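You operate a simulated robot arm through the tools that you are given. There is no shell and no other tool.

You run a simulated robot arm. Do the job below in one go: nothing can be reset, and whatever is moved stays where it is left.

JOB
Brush the slide way clean, then oil a patch on its bare end.
Fine: row slide to row 5 to reach it; small brown brush; pale felt pad, wetted in the oil dish; brush and pad back where they stood; slide right out again. Set down upright: small brown brush, pale felt pad. A coat counts when it lies all over at full strength: go over it till it gets no stronger. What is to be rubbed or washed off counts as gone when no trace of it is left.

The check looks at the end state, three seconds after you hand in, the way a careful person would. Anything else that was tipped, shoved, dropped, spilled or broken makes it a failure.

ROBOT AND FRAMES
A 6-joint arm with a two-finger parallel gripper, fixed in place. Base frame: the origin is at the foot of the arm, x ahead of it, y to its left, z up; the work surface is at about z = 0.79. Units: m, rad, N and s.
With the tool pointing down near the work surface it reaches from about 0.24 to 0.64 m from the base axis. Its first joint turns from -1.152 to 1.152 rad. Payload 2.7 kg.
Tool frame: the origin (TCP) lies between the finger pads and is the grasp point; the fingertips stand 0.023 m ahead of it; z points along the fingers, y is the line along which they close. The gripper opens to 0.094 m. The fingers are 0.038 m wide and 0.01 m thick; the gripper's body (0.054 by 0.096 m) begins 0.039 m behind the TCP.
Orientation is that of the tool frame in the base frame, as a unit quaternion [x, y, z, w]. With the fingers straight down and closing along the base's y, the tool's x points along the base's -x, its y along +y and its z along -z.

CONTROLS
- The arm moves only by the tool apply_moves. Its argument "deltas" is a list of rows, each an object of numbers (a shift or turn left out is 0, a gripper value left out holds the last): "tx", "ty", "tz": the shift along the tool's x, y, z in m; "rx", "ry", "rz": the turn, a rotation vector about the tool's x, y, z in rad. In form: [{"tx": .., "ty": .., "tz": .., "rx": .., "ry": .., "rz": ..}, ...]. A call has 1 to 20 rows; each row shifts and turns the commanded pose from where the row before left it, along the tool's axes as they then stand. "grip" is the finger opening in m, from 0 to 0.094, set as the call begins (left out, the last holds). Rows are played at 5 a second. More than 0.05 m and 0.15 rad between two rows, or a gripper value outside its range, and nothing of the call is played. Where a pose cannot be reached the arm comes as near as it can. A force on the tool above 80 N (or 10 N above the force at the start of the call, whichever is more), or a blocked arm, ends the call early, and 0.2 s more pass. The fingers move at their own pace (about 0.045 m/s each) and stop on an object; they squeeze with about 30 N. The grip force told is the motor's: it shows also when the fingers shut on nothing. Time passes only in rows, and 0.2 s behind the last, so rows that do not move let the fingers close. The reply holds the time, the measured pose of the TCP, the force on the tool along the base axes, the opening and the grip force, in the units named above and with some noise, with the torque about the TCP (base axes, N m) and any sound that the robot's microphone picked up, and new pictures: "views" is both (left out), scene, wrist or none.
- Cameras (640 x 400 px; columns grow to the right, rows downward): "scene" is fixed at [0.0794, -0.4319, 1.4082]; the picture's right is [0.77, -0.64, 0.00], its down [-0.33, -0.39, -0.86] and it looks along [0.55, 0.66, -0.51] (base axes); focal length 339 px, centre (320, 200). "wrist" rides on the gripper at [0.087, 0.016, -0.075] in the tool frame; the picture's right is [-0.18, 0.98, 0.00], its down [-0.58, -0.11, -0.81] and it looks along [-0.79, -0.15, 0.59] (tool axes); focal length 243 px, centre (320, 200).
- probe_pixels(camera, pixels): there is no depth. For up to 12 entries [column, row, z] of the newest picture of that camera ("zoom" is the newest enlarged one), the place [x, y] in the base frame at which the ray of that pixel passes the height z, good to about 0.002 m. No time passes.
- inspect(camera, box): a new picture of the part [left, top, right, bottom] of that camera's present view, enlarged. No time passes.
- hand_in(): hands the job in; it is judged then, once.

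Unless the task says otherwise, let go and move clear before handing in.

The tools are called after "Call:" by a JSON object that holds its "name" and its "arguments". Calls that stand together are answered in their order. apply_moves: Moves the arm, as the interface text tells. Its arguments: {"type":"object","properties":{"deltas":{"type":"array","items":{"type":"object","properties":{"tx":{"type":"number"},"ty":{"type":"number"},"tz":{"type":"number"},"rx":{"type":"number"},"ry":{"type":"number"},"rz":{"type":"number"}}}},"grip":{"type":"number"},"views":{"type":"string","enum":["both","scene","wrist","none"]}},"required":["deltas"]} The other tools are called the same way: probe_pixels (camera, pixels) gives the place at which the rays of pixels pass given heights; inspect (camera, box) takes an enlarged picture of a part of a camera's view; hand_in () hands the job in.

At the start:

```text
clock: 0.0
tcp_pos: [0.4029, 0.1253, 1.1487]
tool_rot: [0.0, 1.0, 0.001, 0.001]
ft_force: [1.0, 0.9, 0.4]
ft_torque: [0.0, -0.01, -0.03]
grip_width: 0.0941
grip_force: 0.1
```

scene: 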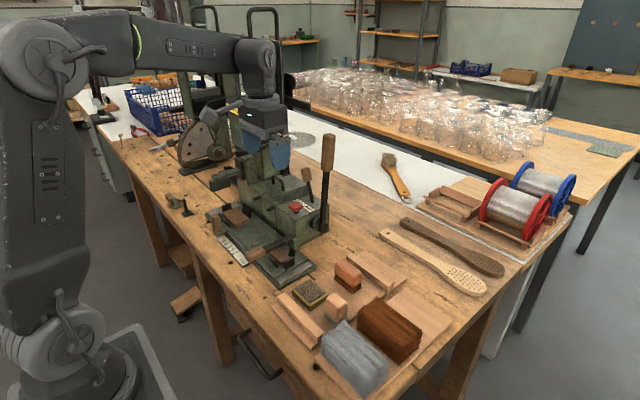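
wrist: 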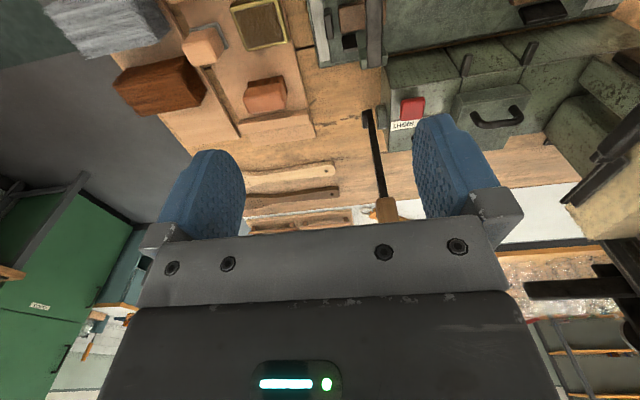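

The scene picture shows a bench with a machine (slide, ruler scale near [233,250]), a lever with a wooden handle near [327,150], a tray with pads and brushes near [350,310]. I'll enlarge those regions before moving.

Call:
{"name": "inspect", "arguments": {"camera": "scene", "box": [180, 130, 360, 300]}}

Call:
{"name": "inspect", "arguments": {"camera": "scene", "box": [260, 240, 460, 400]}}

Call:
{"name": "inspect", "arguments": {"camera": "wrist", "box": [60, 0, 400, 200]}}

Call:
{"name": "inspect", "arguments": {"camera": "wrist", "box": [290, 0, 640, 220]}}

```text
2.35 times, centred on (270, 215) of scene
```

zoom: 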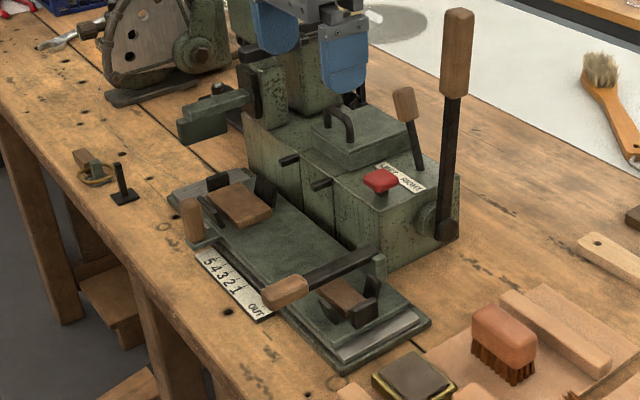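

```text
2.50 times, centred on (360, 320) of scene
```

zoom: 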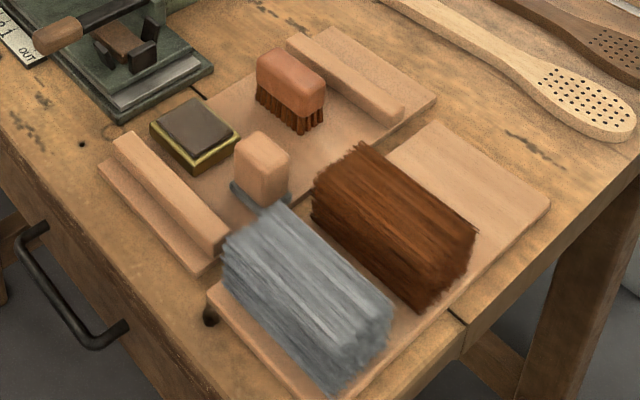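

```text
1.88 times, centred on (230, 100) of wrist
```

zoom: 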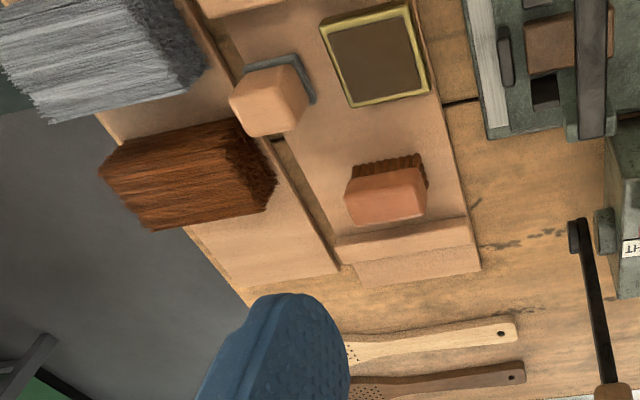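

```text
1.82 times, centred on (465, 110) of wrist
```

zoom: 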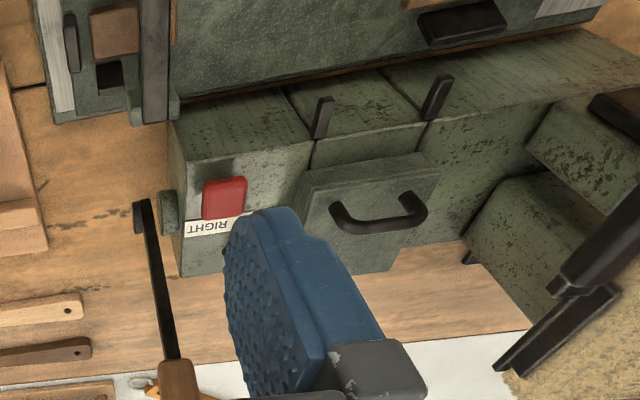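

The enlarged views show the slide with a scale "5 4 3 2 1 OUT" and a crank-like handle, the small brown brush and the felt pad in a tray, and the oil dish beside. I'll zoom in tighter on the slide and scale to see pointer and way, and probe coordinates.

Call:
{"name": "inspect", "arguments": {"camera": "scene", "box": [205, 200, 325, 290]}}

Call:
{"name": "inspect", "arguments": {"camera": "scene", "box": [280, 250, 380, 330]}}

Call:
{"name": "probe_pixels", "arguments": {"camera": "scene", "pixels": [[222, 240, 0.8], [240, 263, 0.8], [285, 287, 0.8], [312, 265, 0.8], [192, 213, 0.8], [289, 287, 0.79], [311, 290, 0.8], [348, 275, 0.82], [335, 305, 0.83], [311, 292, 0.79], [327, 140, 0.79], [324, 230, 0.79]]}}

```text
4.44 times, centred on (265, 245) of scene
```

zoom: 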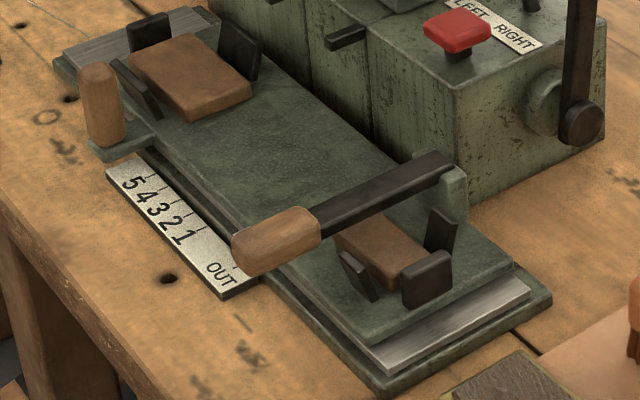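

```text
5.00 times, centred on (330, 290) of scene
```

zoom: 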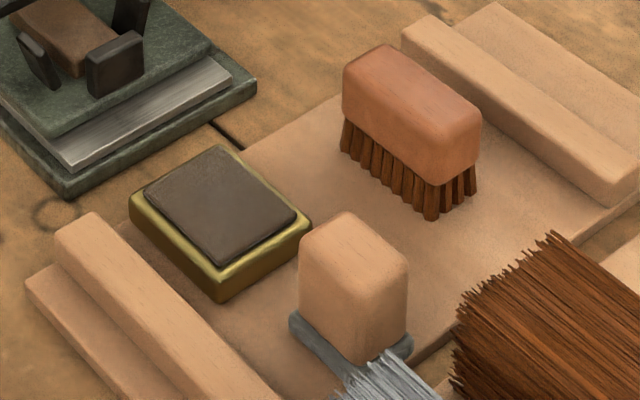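

```text
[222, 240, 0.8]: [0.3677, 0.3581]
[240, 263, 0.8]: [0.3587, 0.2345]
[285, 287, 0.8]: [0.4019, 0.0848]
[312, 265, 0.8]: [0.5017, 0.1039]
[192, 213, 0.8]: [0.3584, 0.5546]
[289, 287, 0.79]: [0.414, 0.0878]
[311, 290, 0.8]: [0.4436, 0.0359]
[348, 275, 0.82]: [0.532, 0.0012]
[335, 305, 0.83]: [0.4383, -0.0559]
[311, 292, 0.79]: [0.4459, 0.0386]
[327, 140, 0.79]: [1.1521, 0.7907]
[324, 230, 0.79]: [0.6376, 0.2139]
```

The scale lies along y (5 at y≈0.36, OUT at y≈0.23), so the slide runs along y; a wooden knob at zoom [100,100] and a lever at [275,240] need a closer look. I'll back the arm off at height to view the slide with the wrist camera.

Call:
{"name": "apply_moves", "arguments": {"deltas": [{"tx": 0.04, "ty": 0.02}, {"tx": 0.04, "ty": 0.03}, {"tx": 0.03, "ty": 0.03}, {}]}}

```text
clock: 1.0
tcp_pos: [0.2901, 0.2063, 1.1469]
tool_rot: [0.0, 1.0, 0.001, 0.001]
ft_force: [0.1, 0.0, -0.3]
ft_torque: [-0.02, 0.03, 0.0]
grip_width: 0.094
grip_force: 0.0
```

scene: 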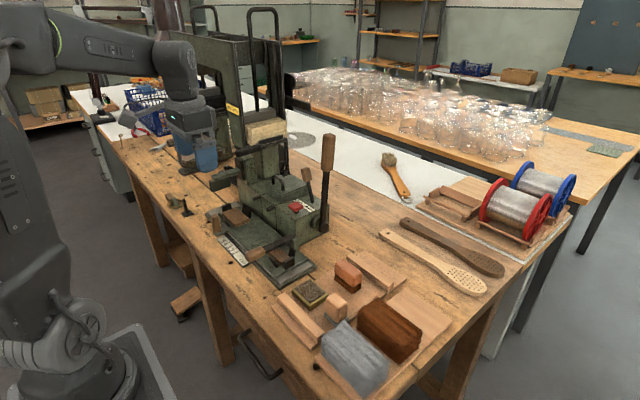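
wrist: 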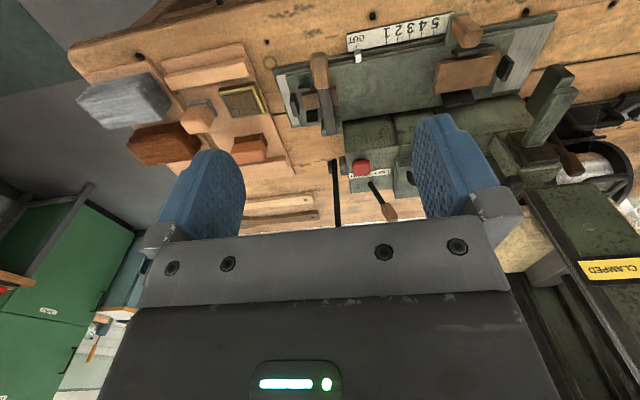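

Now the slide is fully in the wrist view at [260..560, 10..140]; I'll enlarge it.

Call:
{"name": "inspect", "arguments": {"camera": "wrist", "box": [260, 0, 420, 100]}}

Call:
{"name": "inspect", "arguments": {"camera": "wrist", "box": [260, 60, 420, 160]}}

Call:
{"name": "inspect", "arguments": {"camera": "wrist", "box": [400, 0, 580, 112]}}

Call:
{"name": "inspect", "arguments": {"camera": "wrist", "box": [320, 110, 640, 310]}}

Call:
{"name": "inspect", "arguments": {"camera": "wrist", "box": [150, 40, 310, 170]}}

```text
4.00 times, centred on (340, 50) of wrist
```

zoom: 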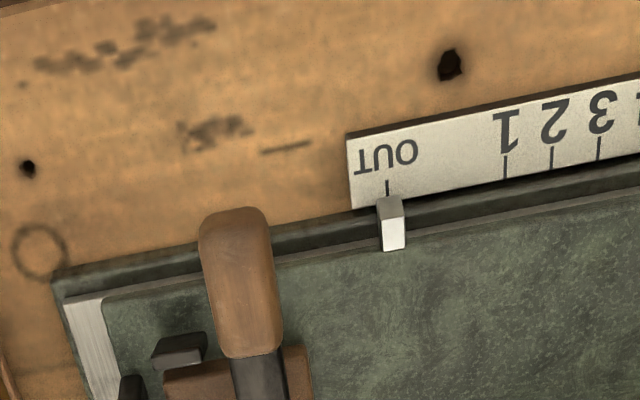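

```text
4.00 times, centred on (340, 110) of wrist
```

zoom: 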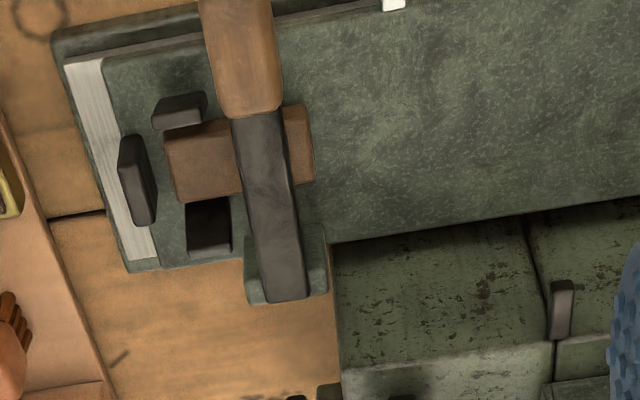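

```text
3.56 times, centred on (490, 56) of wrist
```

zoom: 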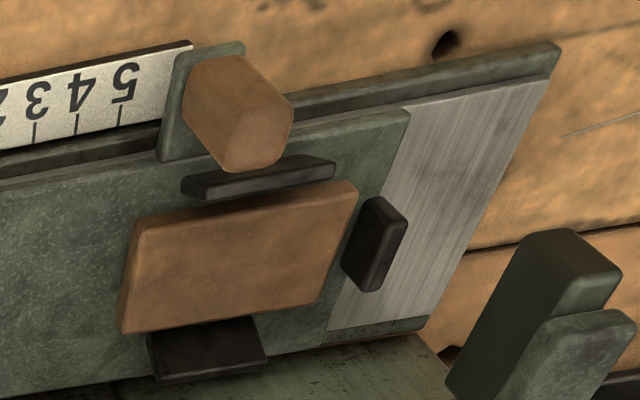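

```text
2.00 times, centred on (480, 210) of wrist
```

zoom: 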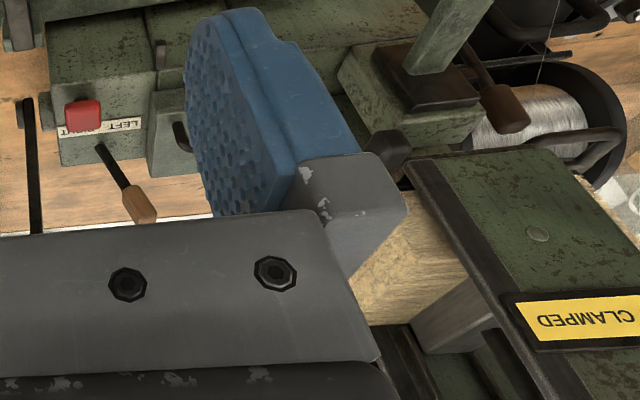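

```text
3.08 times, centred on (230, 105) of wrist
```

zoom: 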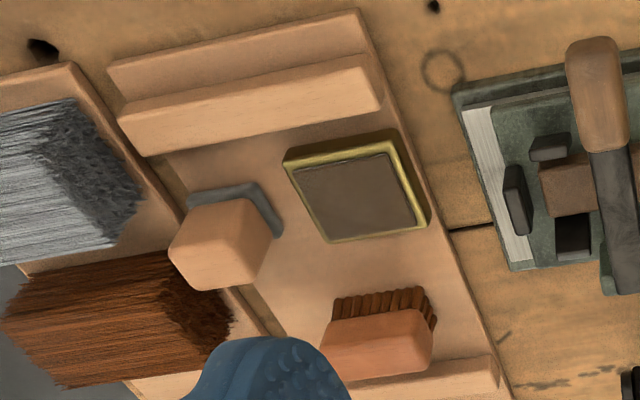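

The pointer sits at OUT, the knob on the slide's ear (wrist [467,30]) looks like the slide handle. I'll triangulate the knob, brush, pad, dish and scale marks from both cameras.

Call:
{"name": "probe_pixels", "arguments": {"camera": "scene", "pixels": [[215, 217, 0.84], [215, 217, 0.88], [219, 232, 0.82], [348, 268, 0.83], [348, 268, 0.86], [335, 297, 0.83], [335, 297, 0.86], [309, 290, 0.81], [309, 290, 0.83], [255, 254, 0.84], [255, 254, 0.88], [250, 265, 0.8]]}}

Call:
{"name": "probe_pixels", "arguments": {"camera": "wrist", "pixels": [[467, 36, 0.84], [467, 36, 0.88], [248, 150, 0.83], [248, 150, 0.86], [198, 118, 0.83], [198, 118, 0.86], [241, 100, 0.81], [241, 100, 0.83], [321, 70, 0.84], [321, 70, 0.88], [359, 57, 0.815], [275, 70, 0.8]]}}

Call:
{"name": "probe_pixels", "arguments": {"camera": "wrist", "pixels": [[356.5, 48, 0.795], [386, 41, 0.795], [398, 38.5, 0.795], [410, 36, 0.795], [421.5, 33.5, 0.795], [433.5, 30.5, 0.795], [274, 74, 0.797], [556, 12, 0.797], [519, 88, 0.797], [290, 126, 0.797], [276, 75, 0.808], [298, 125, 0.808]]}}

```text
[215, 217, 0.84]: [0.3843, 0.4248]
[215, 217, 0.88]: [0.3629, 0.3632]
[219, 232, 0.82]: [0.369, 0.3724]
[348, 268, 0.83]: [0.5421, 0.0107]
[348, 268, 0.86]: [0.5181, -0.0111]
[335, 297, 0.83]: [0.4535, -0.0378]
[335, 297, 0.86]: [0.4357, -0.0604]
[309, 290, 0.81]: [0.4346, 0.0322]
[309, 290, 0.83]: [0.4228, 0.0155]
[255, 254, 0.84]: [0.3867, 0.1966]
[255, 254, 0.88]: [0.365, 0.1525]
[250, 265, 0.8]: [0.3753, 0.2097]
```

```text
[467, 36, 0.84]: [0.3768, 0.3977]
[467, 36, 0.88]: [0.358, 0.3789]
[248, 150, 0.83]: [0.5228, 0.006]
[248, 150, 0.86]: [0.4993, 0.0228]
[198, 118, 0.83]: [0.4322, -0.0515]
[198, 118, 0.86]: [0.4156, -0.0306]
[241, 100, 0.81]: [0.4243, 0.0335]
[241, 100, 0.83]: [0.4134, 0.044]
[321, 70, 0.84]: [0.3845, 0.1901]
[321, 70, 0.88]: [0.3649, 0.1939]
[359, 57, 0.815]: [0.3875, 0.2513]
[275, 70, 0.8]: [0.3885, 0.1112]
```

```text
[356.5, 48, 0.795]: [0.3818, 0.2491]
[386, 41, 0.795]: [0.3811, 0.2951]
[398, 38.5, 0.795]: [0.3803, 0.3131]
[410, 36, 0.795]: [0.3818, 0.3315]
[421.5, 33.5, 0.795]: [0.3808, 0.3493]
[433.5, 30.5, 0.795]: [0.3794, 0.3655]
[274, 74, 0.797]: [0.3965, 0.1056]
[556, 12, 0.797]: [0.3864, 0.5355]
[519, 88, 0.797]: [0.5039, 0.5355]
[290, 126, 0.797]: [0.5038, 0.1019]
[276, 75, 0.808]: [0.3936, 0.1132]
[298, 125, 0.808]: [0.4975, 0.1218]
```

The knob triangulates to about (0.368, 0.386, 0.865), and row 5 is about 0.117 m in +y from OUT. Before moving the slide I need to understand the cross lever near scene [255,254]; I'll look from the -y end with the wrist camera.

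Call:
{"name": "apply_moves", "arguments": {"deltas": [{"tx": -0.02, "ty": -0.04, "rz": -0.14}, {"rz": -0.14}, {"rz": -0.14}, {"rz": -0.14}, {"rz": -0.14}, {"rz": -0.14}, {"rz": -0.14}, {"rz": -0.14}, {"rz": -0.14}, {"rz": -0.14}, {"rz": -0.14}, {}], "views": "wrist"}}

```text
clock: 3.6
tcp_pos: [0.3116, 0.1667, 1.1496]
tool_rot: [-0.696, 0.718, 0.0, 0.002]
ft_force: [0.0, 0.2, -0.3]
ft_torque: [-0.01, 0.0, -0.01]
grip_width: 0.0942
grip_force: 0.1
```

wrist: 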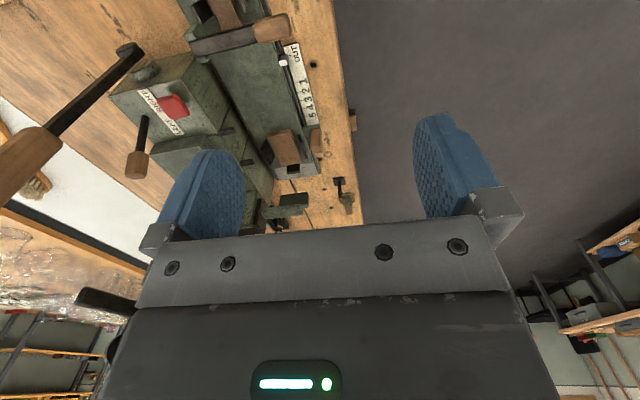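

The view now looks along +y past the machine. I'll move the tool back to about y≈-0.02 and lower to look at the slide's near end.

Call:
{"name": "apply_moves", "arguments": {"deltas": [{"tx": 0.04, "ty": -0.02}, {"tx": 0.04, "ty": -0.02}, {"tx": 0.04, "ty": -0.02}, {"tx": 0.04, "ty": -0.02, "tz": 0.02}, {"tx": 0.03, "ty": -0.02, "tz": 0.03}, {"tz": 0.03}, {"tz": 0.02}, {}], "views": "both"}}

```text
clock: 5.4
tcp_pos: [0.406, -0.0272, 1.0498]
tool_rot: [-0.696, 0.718, -0.001, 0.001]
ft_force: [0.1, -0.9, 0.6]
ft_torque: [-0.03, 0.03, 0.0]
grip_width: 0.0942
grip_force: 0.1
```

scene: 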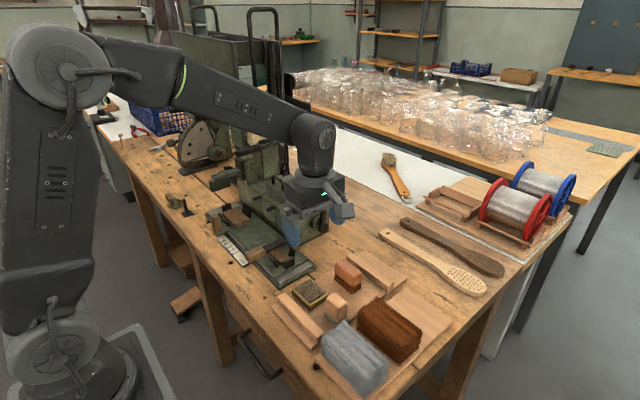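
wrist: 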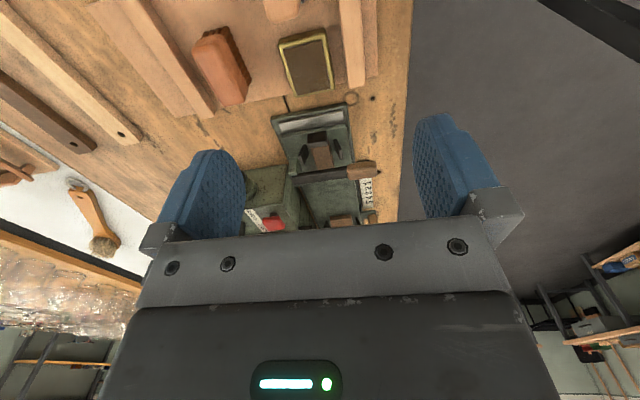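

Call:
{"name": "inspect", "arguments": {"camera": "wrist", "box": [230, 85, 410, 245]}}

Call:
{"name": "inspect", "arguments": {"camera": "wrist", "box": [180, 0, 400, 120]}}

Call:
{"name": "inspect", "arguments": {"camera": "scene", "box": [200, 200, 320, 290]}}

```text
2.50 times, centred on (320, 165) of wrist
```

zoom: 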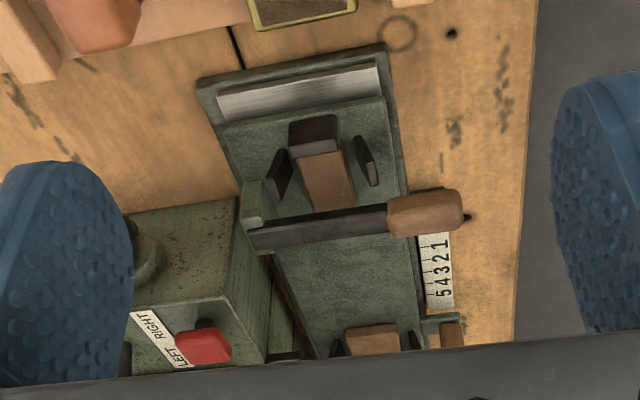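

```text
2.91 times, centred on (290, 60) of wrist
```

zoom: 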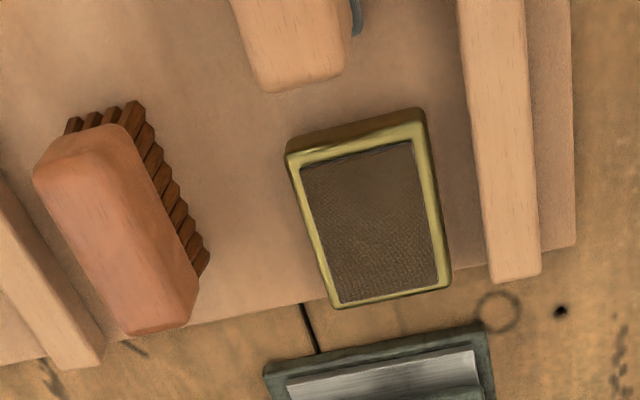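

```text
4.44 times, centred on (260, 245) of scene
```

zoom: 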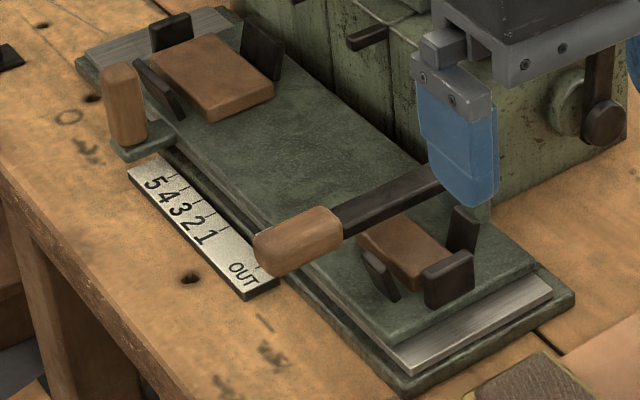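

The cross lever sits at y≈0.19 over the slide with its bracket beside the machine block. I'll triangulate the lever's height versus the clamp jaws, to see if the slide's jaws would hit it.

Call:
{"name": "probe_pixels", "arguments": {"camera": "scene", "pixels": [[288.7, 259, 0.83], [288.7, 259, 0.86], [264.6, 250.7, 0.83], [264.6, 250.7, 0.86], [292.7, 246.8, 0.83], [292.7, 246.8, 0.86], [271.8, 257.4, 0.83], [271.8, 257.4, 0.86]]}}

Call:
{"name": "probe_pixels", "arguments": {"camera": "wrist", "pixels": [[318.8, 143.8, 0.83], [318.8, 143.8, 0.86], [347.2, 173, 0.83], [347.2, 173, 0.86], [292.8, 179, 0.83], [292.8, 179, 0.86], [292.8, 163, 0.81], [292.8, 163, 0.85], [300, 164, 0.83], [343, 158, 0.83], [300, 163, 0.86], [343, 158, 0.86]]}}

```text
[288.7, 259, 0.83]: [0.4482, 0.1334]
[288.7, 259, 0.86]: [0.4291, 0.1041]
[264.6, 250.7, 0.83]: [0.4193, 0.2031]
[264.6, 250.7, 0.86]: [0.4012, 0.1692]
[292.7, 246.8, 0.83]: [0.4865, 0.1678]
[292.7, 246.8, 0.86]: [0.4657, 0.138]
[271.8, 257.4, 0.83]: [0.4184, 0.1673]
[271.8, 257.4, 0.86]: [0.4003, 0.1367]
```

```text
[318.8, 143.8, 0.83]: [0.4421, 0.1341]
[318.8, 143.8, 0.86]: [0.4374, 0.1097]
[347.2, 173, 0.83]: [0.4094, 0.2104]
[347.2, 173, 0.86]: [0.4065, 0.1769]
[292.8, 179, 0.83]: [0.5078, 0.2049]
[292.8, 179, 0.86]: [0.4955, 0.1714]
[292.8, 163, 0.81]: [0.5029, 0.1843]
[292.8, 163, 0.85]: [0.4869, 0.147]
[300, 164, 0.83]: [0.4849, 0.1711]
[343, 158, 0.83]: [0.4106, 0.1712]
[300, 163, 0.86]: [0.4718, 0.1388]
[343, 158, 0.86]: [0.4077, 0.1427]
```

Heights are close (lever ≈0.85, jaw top ≈0.843), so I'll zoom hard on the bracket and lever to learn what it is attached to.

Call:
{"name": "inspect", "arguments": {"camera": "wrist", "box": [275, 130, 355, 190]}}

Call:
{"name": "inspect", "arguments": {"camera": "wrist", "box": [340, 150, 400, 230]}}

Call:
{"name": "inspect", "arguments": {"camera": "scene", "box": [240, 225, 320, 285]}}

```text
6.67 times, centred on (315, 160) of wrist
```

zoom: 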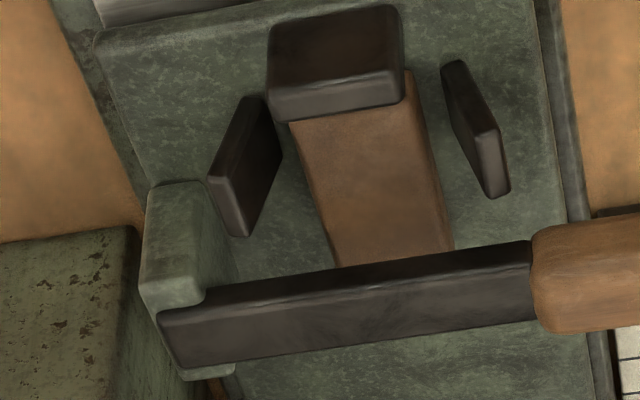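

```text
5.00 times, centred on (370, 190) of wrist
```

zoom: 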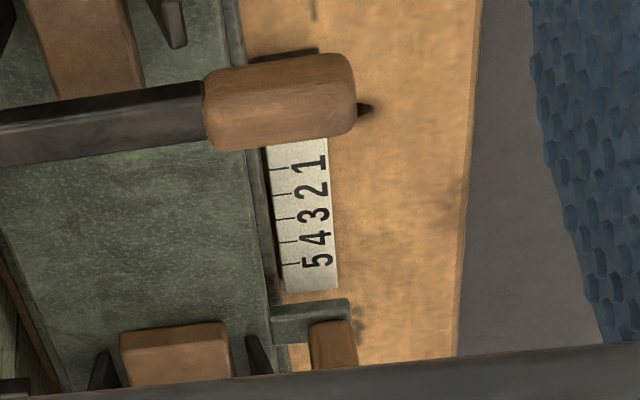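

```text
6.67 times, centred on (280, 255) of scene
```

zoom: 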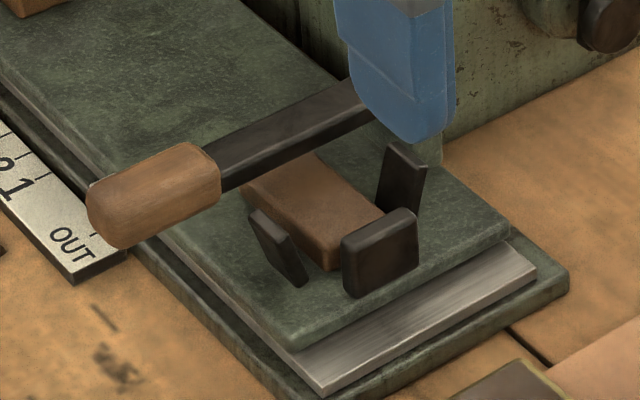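

The lever is a hinged clamp arm standing on the slide's own +x edge (fork bracket), so it travels with the slide. Now I'll check the surroundings of the knob's end position near y≈0.50.

Call:
{"name": "inspect", "arguments": {"camera": "scene", "box": [160, 160, 260, 240]}}

Call:
{"name": "probe_pixels", "arguments": {"camera": "scene", "pixels": [[187, 210, 0.79], [187, 198, 0.83], [175, 205, 0.79], [210, 190, 0.85], [210, 190, 0.9], [237, 178, 0.9], [219, 233, 0.815], [213, 214, 0.865]]}}

```text
5.00 times, centred on (210, 200) of scene
```

zoom: 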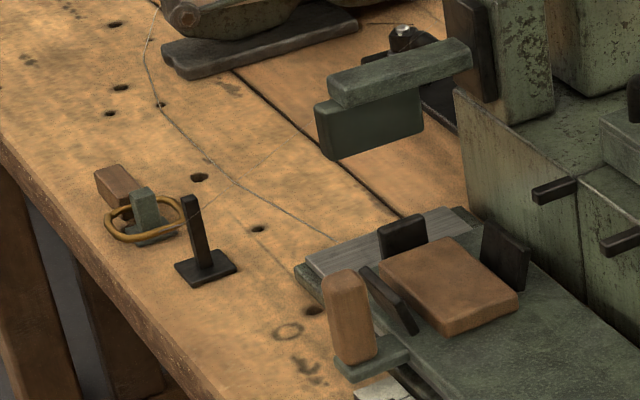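

```text
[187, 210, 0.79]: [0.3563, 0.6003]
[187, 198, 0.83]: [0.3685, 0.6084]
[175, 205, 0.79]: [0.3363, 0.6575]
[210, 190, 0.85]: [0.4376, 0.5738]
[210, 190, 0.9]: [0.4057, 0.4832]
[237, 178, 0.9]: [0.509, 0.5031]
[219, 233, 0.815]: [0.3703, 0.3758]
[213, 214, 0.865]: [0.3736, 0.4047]
```

The hook at (0.36, 0.60) is clear of the knob's end position. I'll turn the tool back to the standard orientation while rising, then go above the knob.

Call:
{"name": "apply_moves", "arguments": {"deltas": [{"tz": -0.01, "rz": 0.14}, {"tz": -0.01, "rz": 0.14}, {"tz": -0.01, "rz": 0.14}, {"tz": -0.01, "rz": 0.14}, {"tz": -0.01, "rz": 0.14}, {"tz": -0.01, "rz": 0.14}, {"rz": 0.14}, {"rz": 0.14}, {"rz": 0.14}, {"rz": 0.14}, {"rz": 0.14}, {"ty": 0.04, "tx": 0.02}, {"ty": 0.04, "tx": 0.02}, {"ty": 0.04, "tx": 0.02}, {"ty": 0.04, "tx": 0.02}, {"ty": 0.04}, {}], "views": "both"}}

```text
clock: 9.0
tcp_pos: [0.3249, 0.1708, 1.1084]
tool_rot: [0.0, 1.0, 0.0, 0.001]
ft_force: [0.3, 0.2, -0.1]
ft_torque: [-0.01, 0.04, -0.02]
grip_width: 0.0942
grip_force: 0.0
```

scene: 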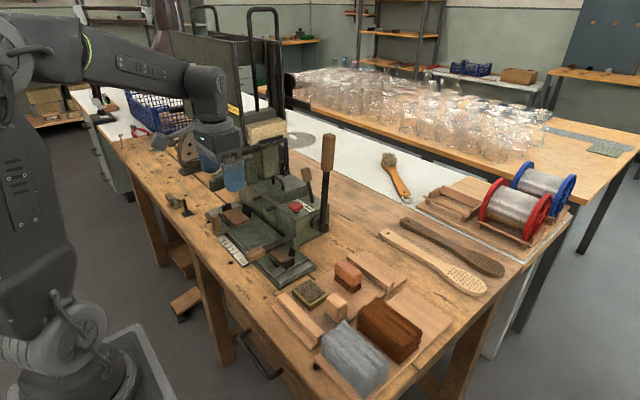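
wrist: 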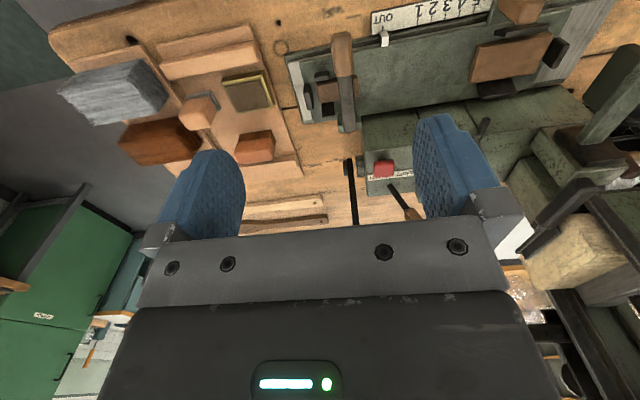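

The knob is at the top edge (wrist [520,10]). I'll move toward +y to bring the knob to the middle of the wrist view.

Call:
{"name": "apply_moves", "arguments": {"deltas": [{"ty": 0.045, "tx": 0.01}, {"ty": 0.045, "tx": 0.01}, {"ty": 0.045, "tx": 0.01}, {"ty": 0.045}, {"ty": 0.02, "tz": 0.03}, {"tz": 0.03}, {}], "views": "both"}}

```text
clock: 10.6
tcp_pos: [0.2984, 0.3728, 1.0493]
tool_rot: [0.0, 1.0, 0.001, 0.001]
ft_force: [0.2, -0.3, -0.3]
ft_torque: [-0.02, -0.02, 0.02]
grip_width: 0.0943
grip_force: 0.0
```

scene: 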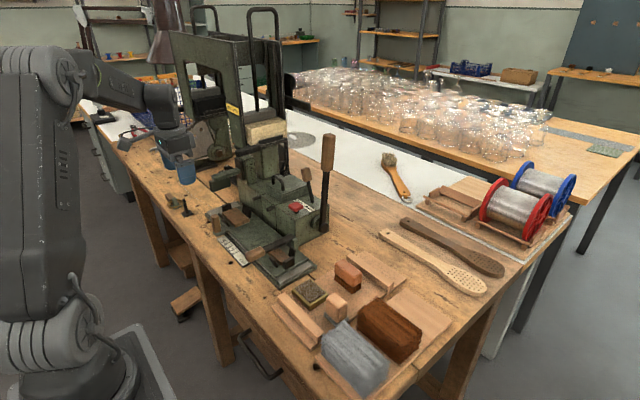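
wrist: 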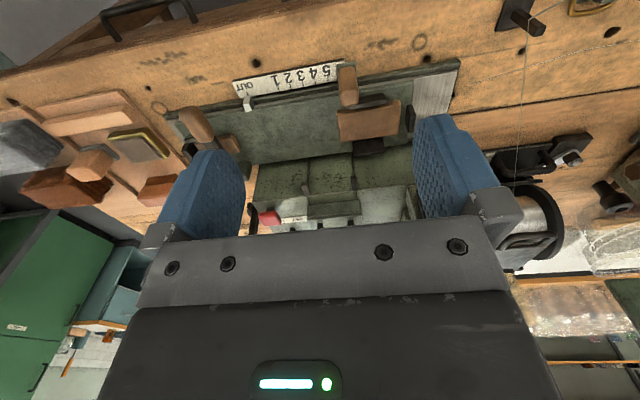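

The knob is at wrist [348,85]; I'll zoom and probe it together with the scale marks.

Call:
{"name": "inspect", "arguments": {"camera": "wrist", "box": [310, 45, 470, 165]}}

Call:
{"name": "inspect", "arguments": {"camera": "wrist", "box": [220, 55, 360, 145]}}

Call:
{"name": "inspect", "arguments": {"camera": "scene", "box": [195, 190, 255, 250]}}

```text
3.33 times, centred on (390, 105) of wrist
```

zoom: 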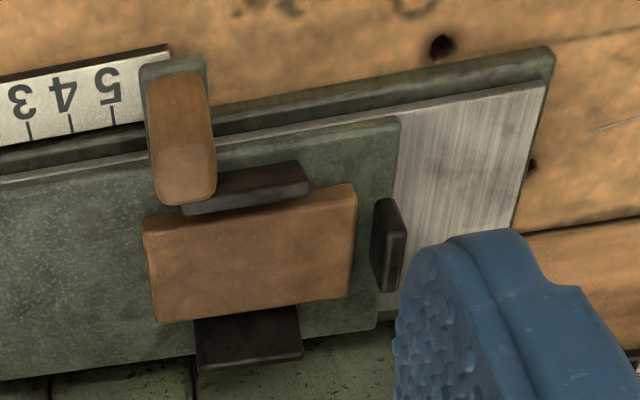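

```text
4.44 times, centred on (290, 100) of wrist
```

zoom: 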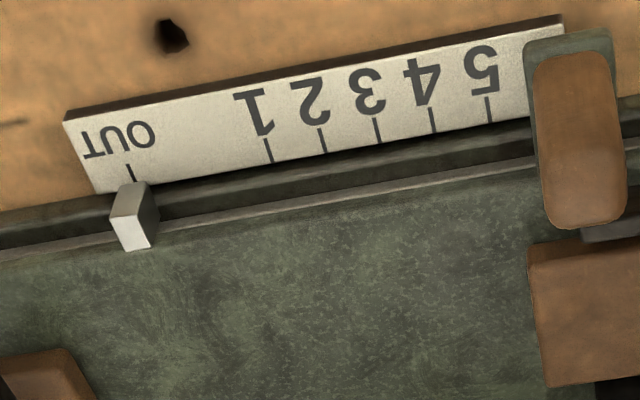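

```text
6.67 times, centred on (225, 220) of scene
```

zoom: 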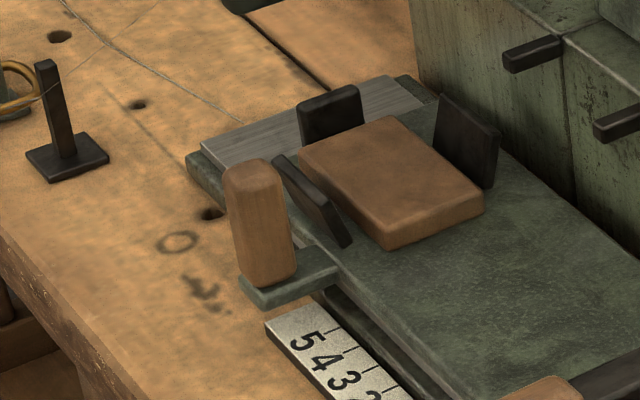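

Call:
{"name": "probe_pixels", "arguments": {"camera": "wrist", "pixels": [[347.4, 69, 0.815], [347.4, 69, 0.825], [349.9, 99, 0.85], [349.9, 99, 0.87], [349.9, 99, 0.89], [342, 99, 0.87], [358, 98, 0.87], [350, 106, 0.87], [340, 66, 0.82], [354, 64, 0.82]]}}

Call:
{"name": "probe_pixels", "arguments": {"camera": "scene", "pixels": [[217.2, 232, 0.815], [217.2, 232, 0.825], [214.9, 216.2, 0.85], [214.9, 216.2, 0.87], [214.9, 216.2, 0.89], [211, 217, 0.87], [219.5, 216, 0.87]]}}

Call:
{"name": "probe_pixels", "arguments": {"camera": "wrist", "pixels": [[247.2, 93.5, 0.795], [278.7, 88.2, 0.795], [290.6, 84.6, 0.795], [302.9, 81.8, 0.795], [315.2, 79.1, 0.795], [327.9, 76.3, 0.795], [247.2, 97, 0.81], [248, 109, 0.82]]}}

```text
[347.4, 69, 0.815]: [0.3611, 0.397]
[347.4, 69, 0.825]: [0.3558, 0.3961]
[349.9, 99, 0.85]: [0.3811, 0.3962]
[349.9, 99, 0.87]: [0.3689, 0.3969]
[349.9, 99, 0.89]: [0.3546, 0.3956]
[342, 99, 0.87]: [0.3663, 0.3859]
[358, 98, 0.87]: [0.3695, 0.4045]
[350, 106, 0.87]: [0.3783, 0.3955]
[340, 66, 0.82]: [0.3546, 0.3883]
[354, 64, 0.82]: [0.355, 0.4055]
```

```text
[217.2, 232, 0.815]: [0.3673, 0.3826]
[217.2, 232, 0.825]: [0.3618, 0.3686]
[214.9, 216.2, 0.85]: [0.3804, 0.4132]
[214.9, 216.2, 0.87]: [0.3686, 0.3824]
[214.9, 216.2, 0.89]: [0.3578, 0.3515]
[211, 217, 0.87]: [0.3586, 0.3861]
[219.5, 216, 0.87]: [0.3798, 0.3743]
```

```text
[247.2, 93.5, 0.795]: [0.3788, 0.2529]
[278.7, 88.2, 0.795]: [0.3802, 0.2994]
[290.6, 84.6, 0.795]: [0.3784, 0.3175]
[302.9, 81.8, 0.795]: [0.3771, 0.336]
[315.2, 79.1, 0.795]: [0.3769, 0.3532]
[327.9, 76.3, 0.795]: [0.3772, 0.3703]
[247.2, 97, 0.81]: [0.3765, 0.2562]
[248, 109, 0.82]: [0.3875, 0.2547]
```

Knob stands at about (0.367, 0.395), top z≈0.86, about 0.02 wide. I'll check the neighbouring jaw's clearance before descending.

Call:
{"name": "probe_pixels", "arguments": {"camera": "wrist", "pixels": [[350, 108, 0.845], [350, 108, 0.83], [384, 94.5, 0.845], [384, 94.5, 0.83], [387, 101, 0.845], [367, 101, 0.845], [367, 101, 0.83], [338, 109, 0.83], [400, 100, 0.83]]}}

Call:
{"name": "probe_pixels", "arguments": {"camera": "scene", "pixels": [[219, 214, 0.845], [219, 214, 0.855], [228, 227, 0.82], [230, 225, 0.83]]}}

```text
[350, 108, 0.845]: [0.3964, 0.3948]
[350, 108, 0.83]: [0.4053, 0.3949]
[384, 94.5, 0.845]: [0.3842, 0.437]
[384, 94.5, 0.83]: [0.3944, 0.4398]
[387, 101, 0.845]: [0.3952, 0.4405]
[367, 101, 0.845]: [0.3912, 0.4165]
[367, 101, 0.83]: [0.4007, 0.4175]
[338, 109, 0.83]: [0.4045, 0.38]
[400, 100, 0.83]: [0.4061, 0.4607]
```

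```text
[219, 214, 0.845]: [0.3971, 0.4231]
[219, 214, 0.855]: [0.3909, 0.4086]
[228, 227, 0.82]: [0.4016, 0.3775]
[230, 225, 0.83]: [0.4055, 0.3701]
```

The jaw edge is at x≈0.392, so I'll grasp with the TCP at x≈0.362. Moving above the knob at z≈0.93 with the fingers opened to 0.06.

Call:
{"name": "apply_moves", "arguments": {"deltas": [{"tx": -0.03, "ty": 0.011, "tz": 0.02}, {"tx": -0.034, "ty": 0.011, "tz": 0.02}, {"tz": 0.04}, {"tz": 0.04}, {}], "grip": 0.06, "views": "both"}}

```text
clock: 11.8
tcp_pos: [0.362, 0.3955, 0.929]
tool_rot: [0.0, 1.0, 0.001, 0.0]
ft_force: [-0.8, 0.4, 0.5]
ft_torque: [0.02, 0.0, -0.02]
grip_width: 0.0601
grip_force: 0.1
```

scene: 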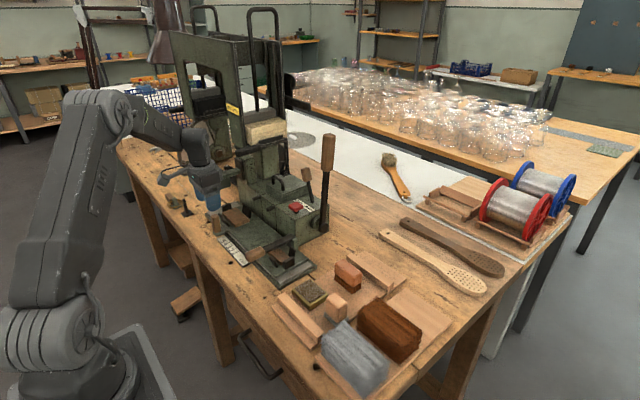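
wrist: 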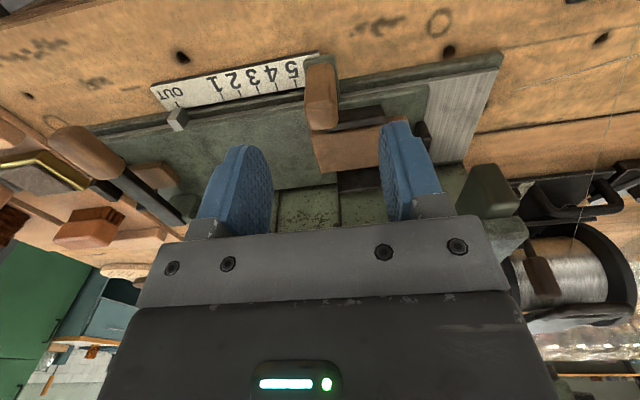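

The knob lies centred between the fingers (wrist [321,95]). The machine's green bar at wrist [487,190] is near the travel; I'll triangulate it before going on.

Call:
{"name": "inspect", "arguments": {"camera": "wrist", "box": [380, 100, 560, 260]}}

Call:
{"name": "inspect", "arguments": {"camera": "scene", "box": [180, 150, 260, 230]}}

Call:
{"name": "probe_pixels", "arguments": {"camera": "wrist", "pixels": [[475, 170, 0.82], [475, 170, 0.85], [475, 170, 0.88], [505, 168, 0.82], [505, 168, 0.85], [465, 210, 0.85], [465, 210, 0.88], [465, 210, 0.9], [515, 212, 0.88], [515, 212, 0.9]]}}

```text
2.50 times, centred on (470, 180) of wrist
```

zoom: 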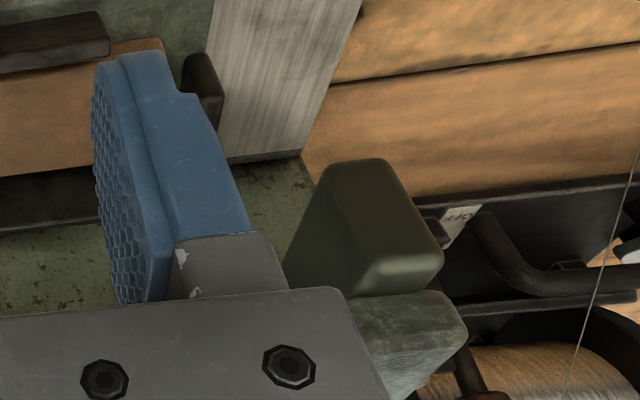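

```text
5.00 times, centred on (220, 190) of scene
```

zoom: 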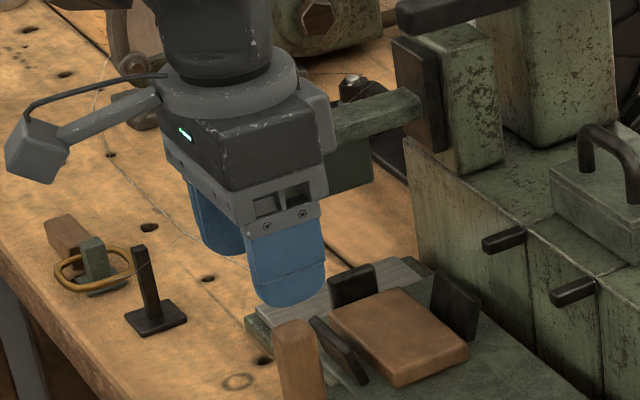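

```text
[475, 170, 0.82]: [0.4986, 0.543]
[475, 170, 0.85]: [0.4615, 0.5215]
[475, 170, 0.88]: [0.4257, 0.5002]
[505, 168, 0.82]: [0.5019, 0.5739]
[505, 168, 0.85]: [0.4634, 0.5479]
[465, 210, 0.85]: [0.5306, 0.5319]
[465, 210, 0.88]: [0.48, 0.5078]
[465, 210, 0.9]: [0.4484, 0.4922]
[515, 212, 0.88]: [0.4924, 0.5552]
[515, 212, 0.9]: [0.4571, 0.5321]
```

The green bar's end triangulates to about (0.405, 0.486) with underside z≈0.90, so at row 5 the gripper body would pass close to it. I'll lean the gripper slightly toward the base (ry −0.15) and grasp the knob a bit further toward −x for clearance.

Call:
{"name": "apply_moves", "arguments": {"deltas": [{"ry": -0.15}, {"tx": 0.0055, "tz": 0.026}, {"tx": 0.0055, "tz": 0.026}, {"tx": 0.0055, "tz": 0.0254}, {}], "grip": 0.05, "views": "both"}}

```text
clock: 13.0
tcp_pos: [0.3569, 0.3957, 0.8503]
tool_rot: [0.0, 0.997, 0.001, 0.076]
ft_force: [-0.2, -0.2, -0.8]
ft_torque: [-0.02, 0.02, 0.03]
grip_width: 0.05
grip_force: 0.1
```

scene: 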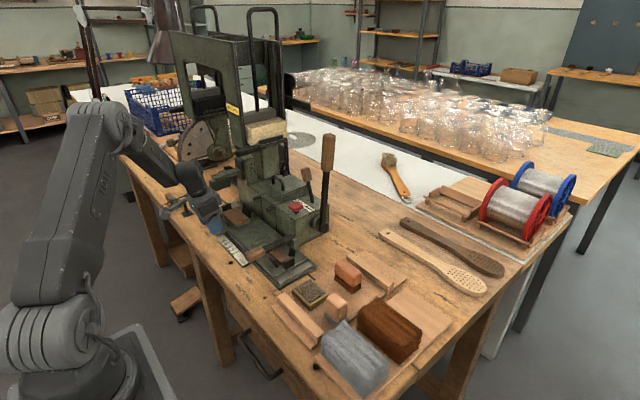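
wrist: 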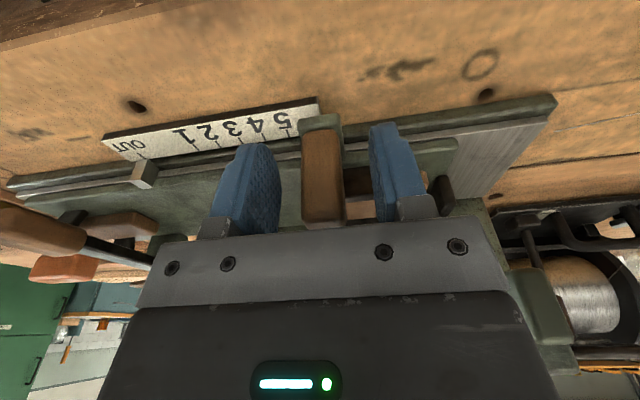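

The knob is between the fingers (columns 300–345). Closing on it.

Call:
{"name": "apply_moves", "arguments": {"deltas": [{}, {}, {}, {}], "grip": 0.0, "views": "wrist"}}

```text
clock: 14.0
tcp_pos: [0.3566, 0.3954, 0.8503]
tool_rot: [0.0, 0.997, 0.0, 0.077]
ft_force: [-0.8, -3.8, 1.2]
ft_torque: [-0.18, -0.11, 0.0]
grip_width: 0.022
grip_force: 45.4
```

wrist: 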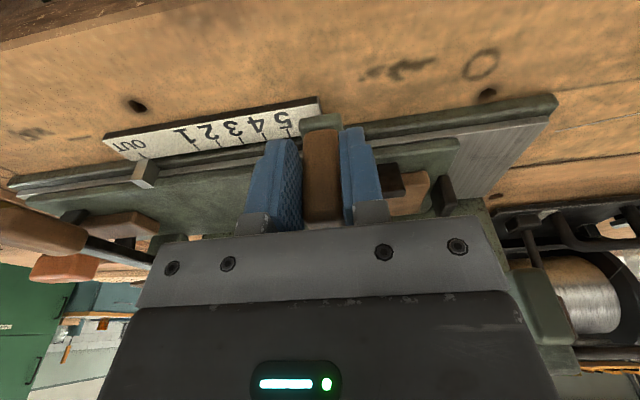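

The knob is gripped (width 0.022, force y −3.8 N). I'll push a small step toward +y and watch the force.

Call:
{"name": "apply_moves", "arguments": {"deltas": [{"ty": 0.005}, {"ty": 0.005}, {"ty": 0.005}, {}], "views": "wrist"}}

```text
clock: 15.0
tcp_pos: [0.357, 0.4105, 0.8507]
tool_rot: [0.001, 0.997, 0.001, 0.076]
ft_force: [5.1, -0.9, -2.4]
ft_torque: [-0.82, -0.24, -0.17]
grip_width: 0.022
grip_force: 44.8
```

wrist: 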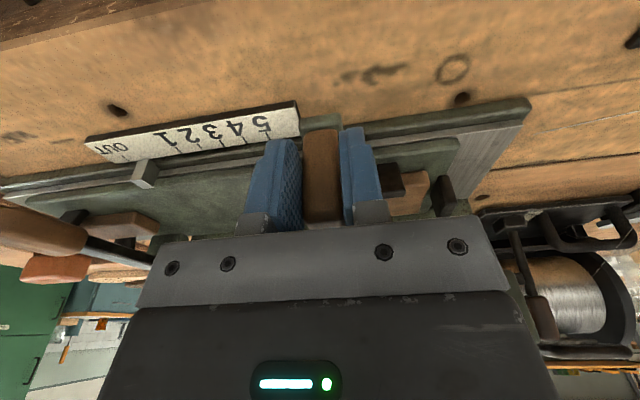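

The slide moved freely by 15 mm (pointer now past OUT at wrist [147,172]) with the lever riding along. Continue toward 5, stopping partway to check clearance to the green bar.

Call:
{"name": "apply_moves", "arguments": {"deltas": [{"ty": 0.01}, {"ty": 0.01}, {"ty": 0.01}, {"ty": 0.01}, {"ty": 0.01}, {}], "views": "both"}}

```text
clock: 16.4
tcp_pos: [0.3564, 0.4614, 0.851]
tool_rot: [0.0, 0.997, 0.001, 0.075]
ft_force: [4.0, -1.2, 4.0]
ft_torque: [-0.79, 0.86, 0.31]
grip_width: 0.0214
grip_force: 44.7
```

scene: 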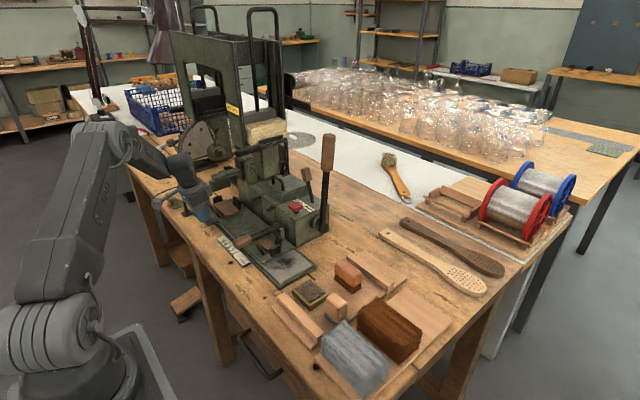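
wrist: 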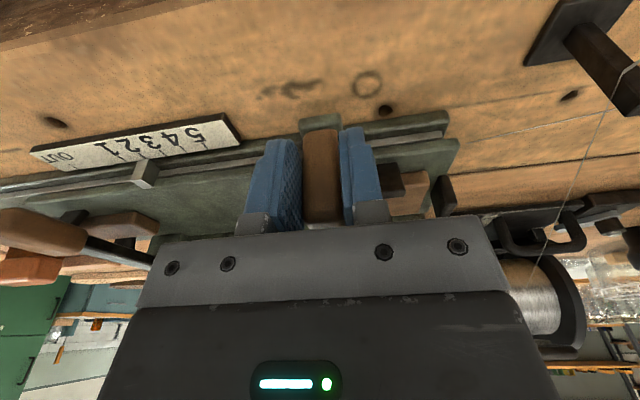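

Call:
{"name": "inspect", "arguments": {"camera": "scene", "box": [150, 140, 260, 240]}}

Call:
{"name": "inspect", "arguments": {"camera": "scene", "box": [205, 210, 325, 290]}}

Call:
{"name": "inspect", "arguments": {"camera": "wrist", "box": [30, 100, 250, 220]}}

```text
4.00 times, centred on (205, 190) of scene
```

zoom: 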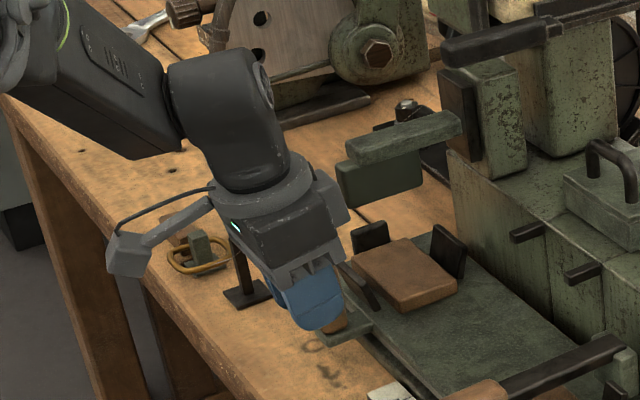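

```text
5.00 times, centred on (265, 250) of scene
```

zoom: 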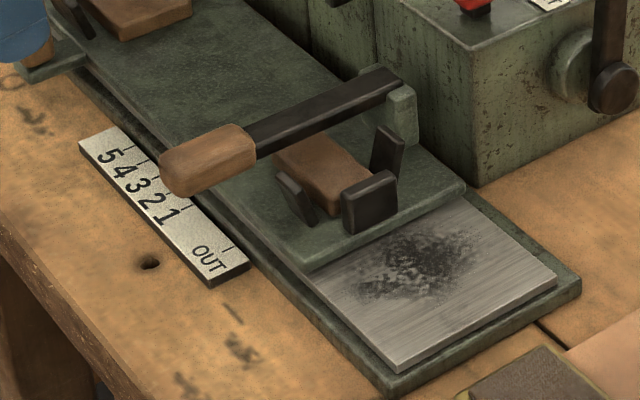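

```text
2.91 times, centred on (140, 160) of wrist
```

zoom: 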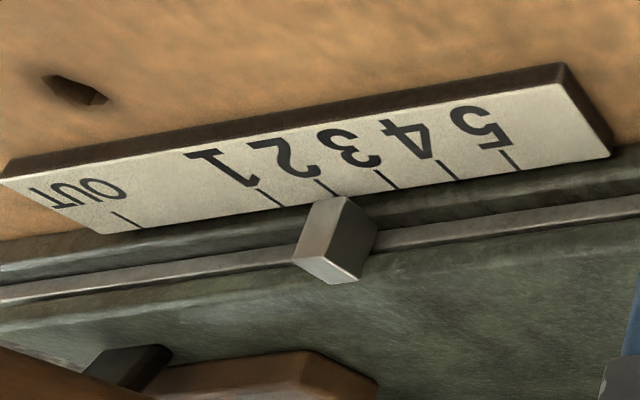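

The dirt (black filings) is now visible on the way's bare end, and the pointer is near 2. Gripper clearance to the green bar is about 27 mm; continue another 0.04 m.

Call:
{"name": "apply_moves", "arguments": {"deltas": [{"ty": 0.01}, {"ty": 0.01}, {"ty": 0.01}, {"ty": 0.01}, {}], "views": "both"}}

Call:
{"name": "inspect", "arguments": {"camera": "wrist", "box": [0, 80, 250, 220]}}

```text
clock: 17.6
tcp_pos: [0.3562, 0.4994, 0.85]
tool_rot: [0.0, 0.997, 0.001, 0.077]
ft_force: [0.4, -1.3, 13.8]
ft_torque: [-1.08, 0.5, 0.04]
grip_width: 0.0221
grip_force: 44.8
```

scene: 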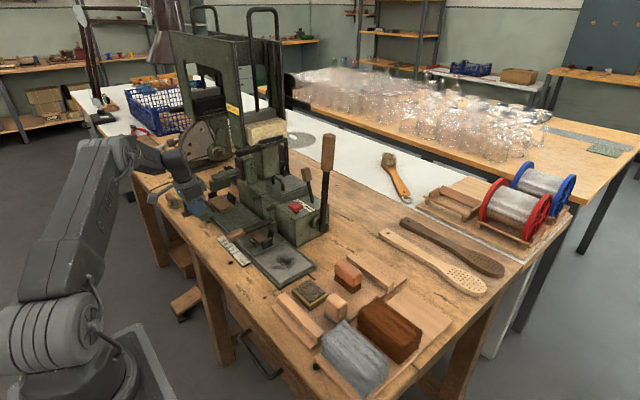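
wrist: 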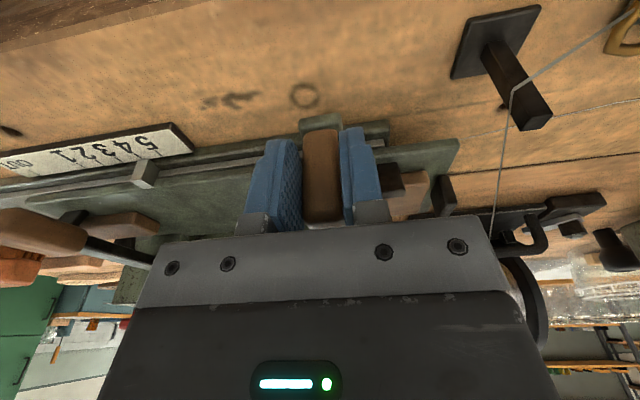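

```text
2.56 times, centred on (125, 150) of wrist
```

zoom: 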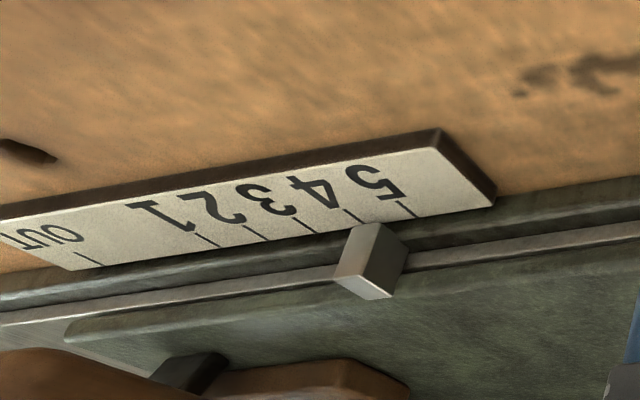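

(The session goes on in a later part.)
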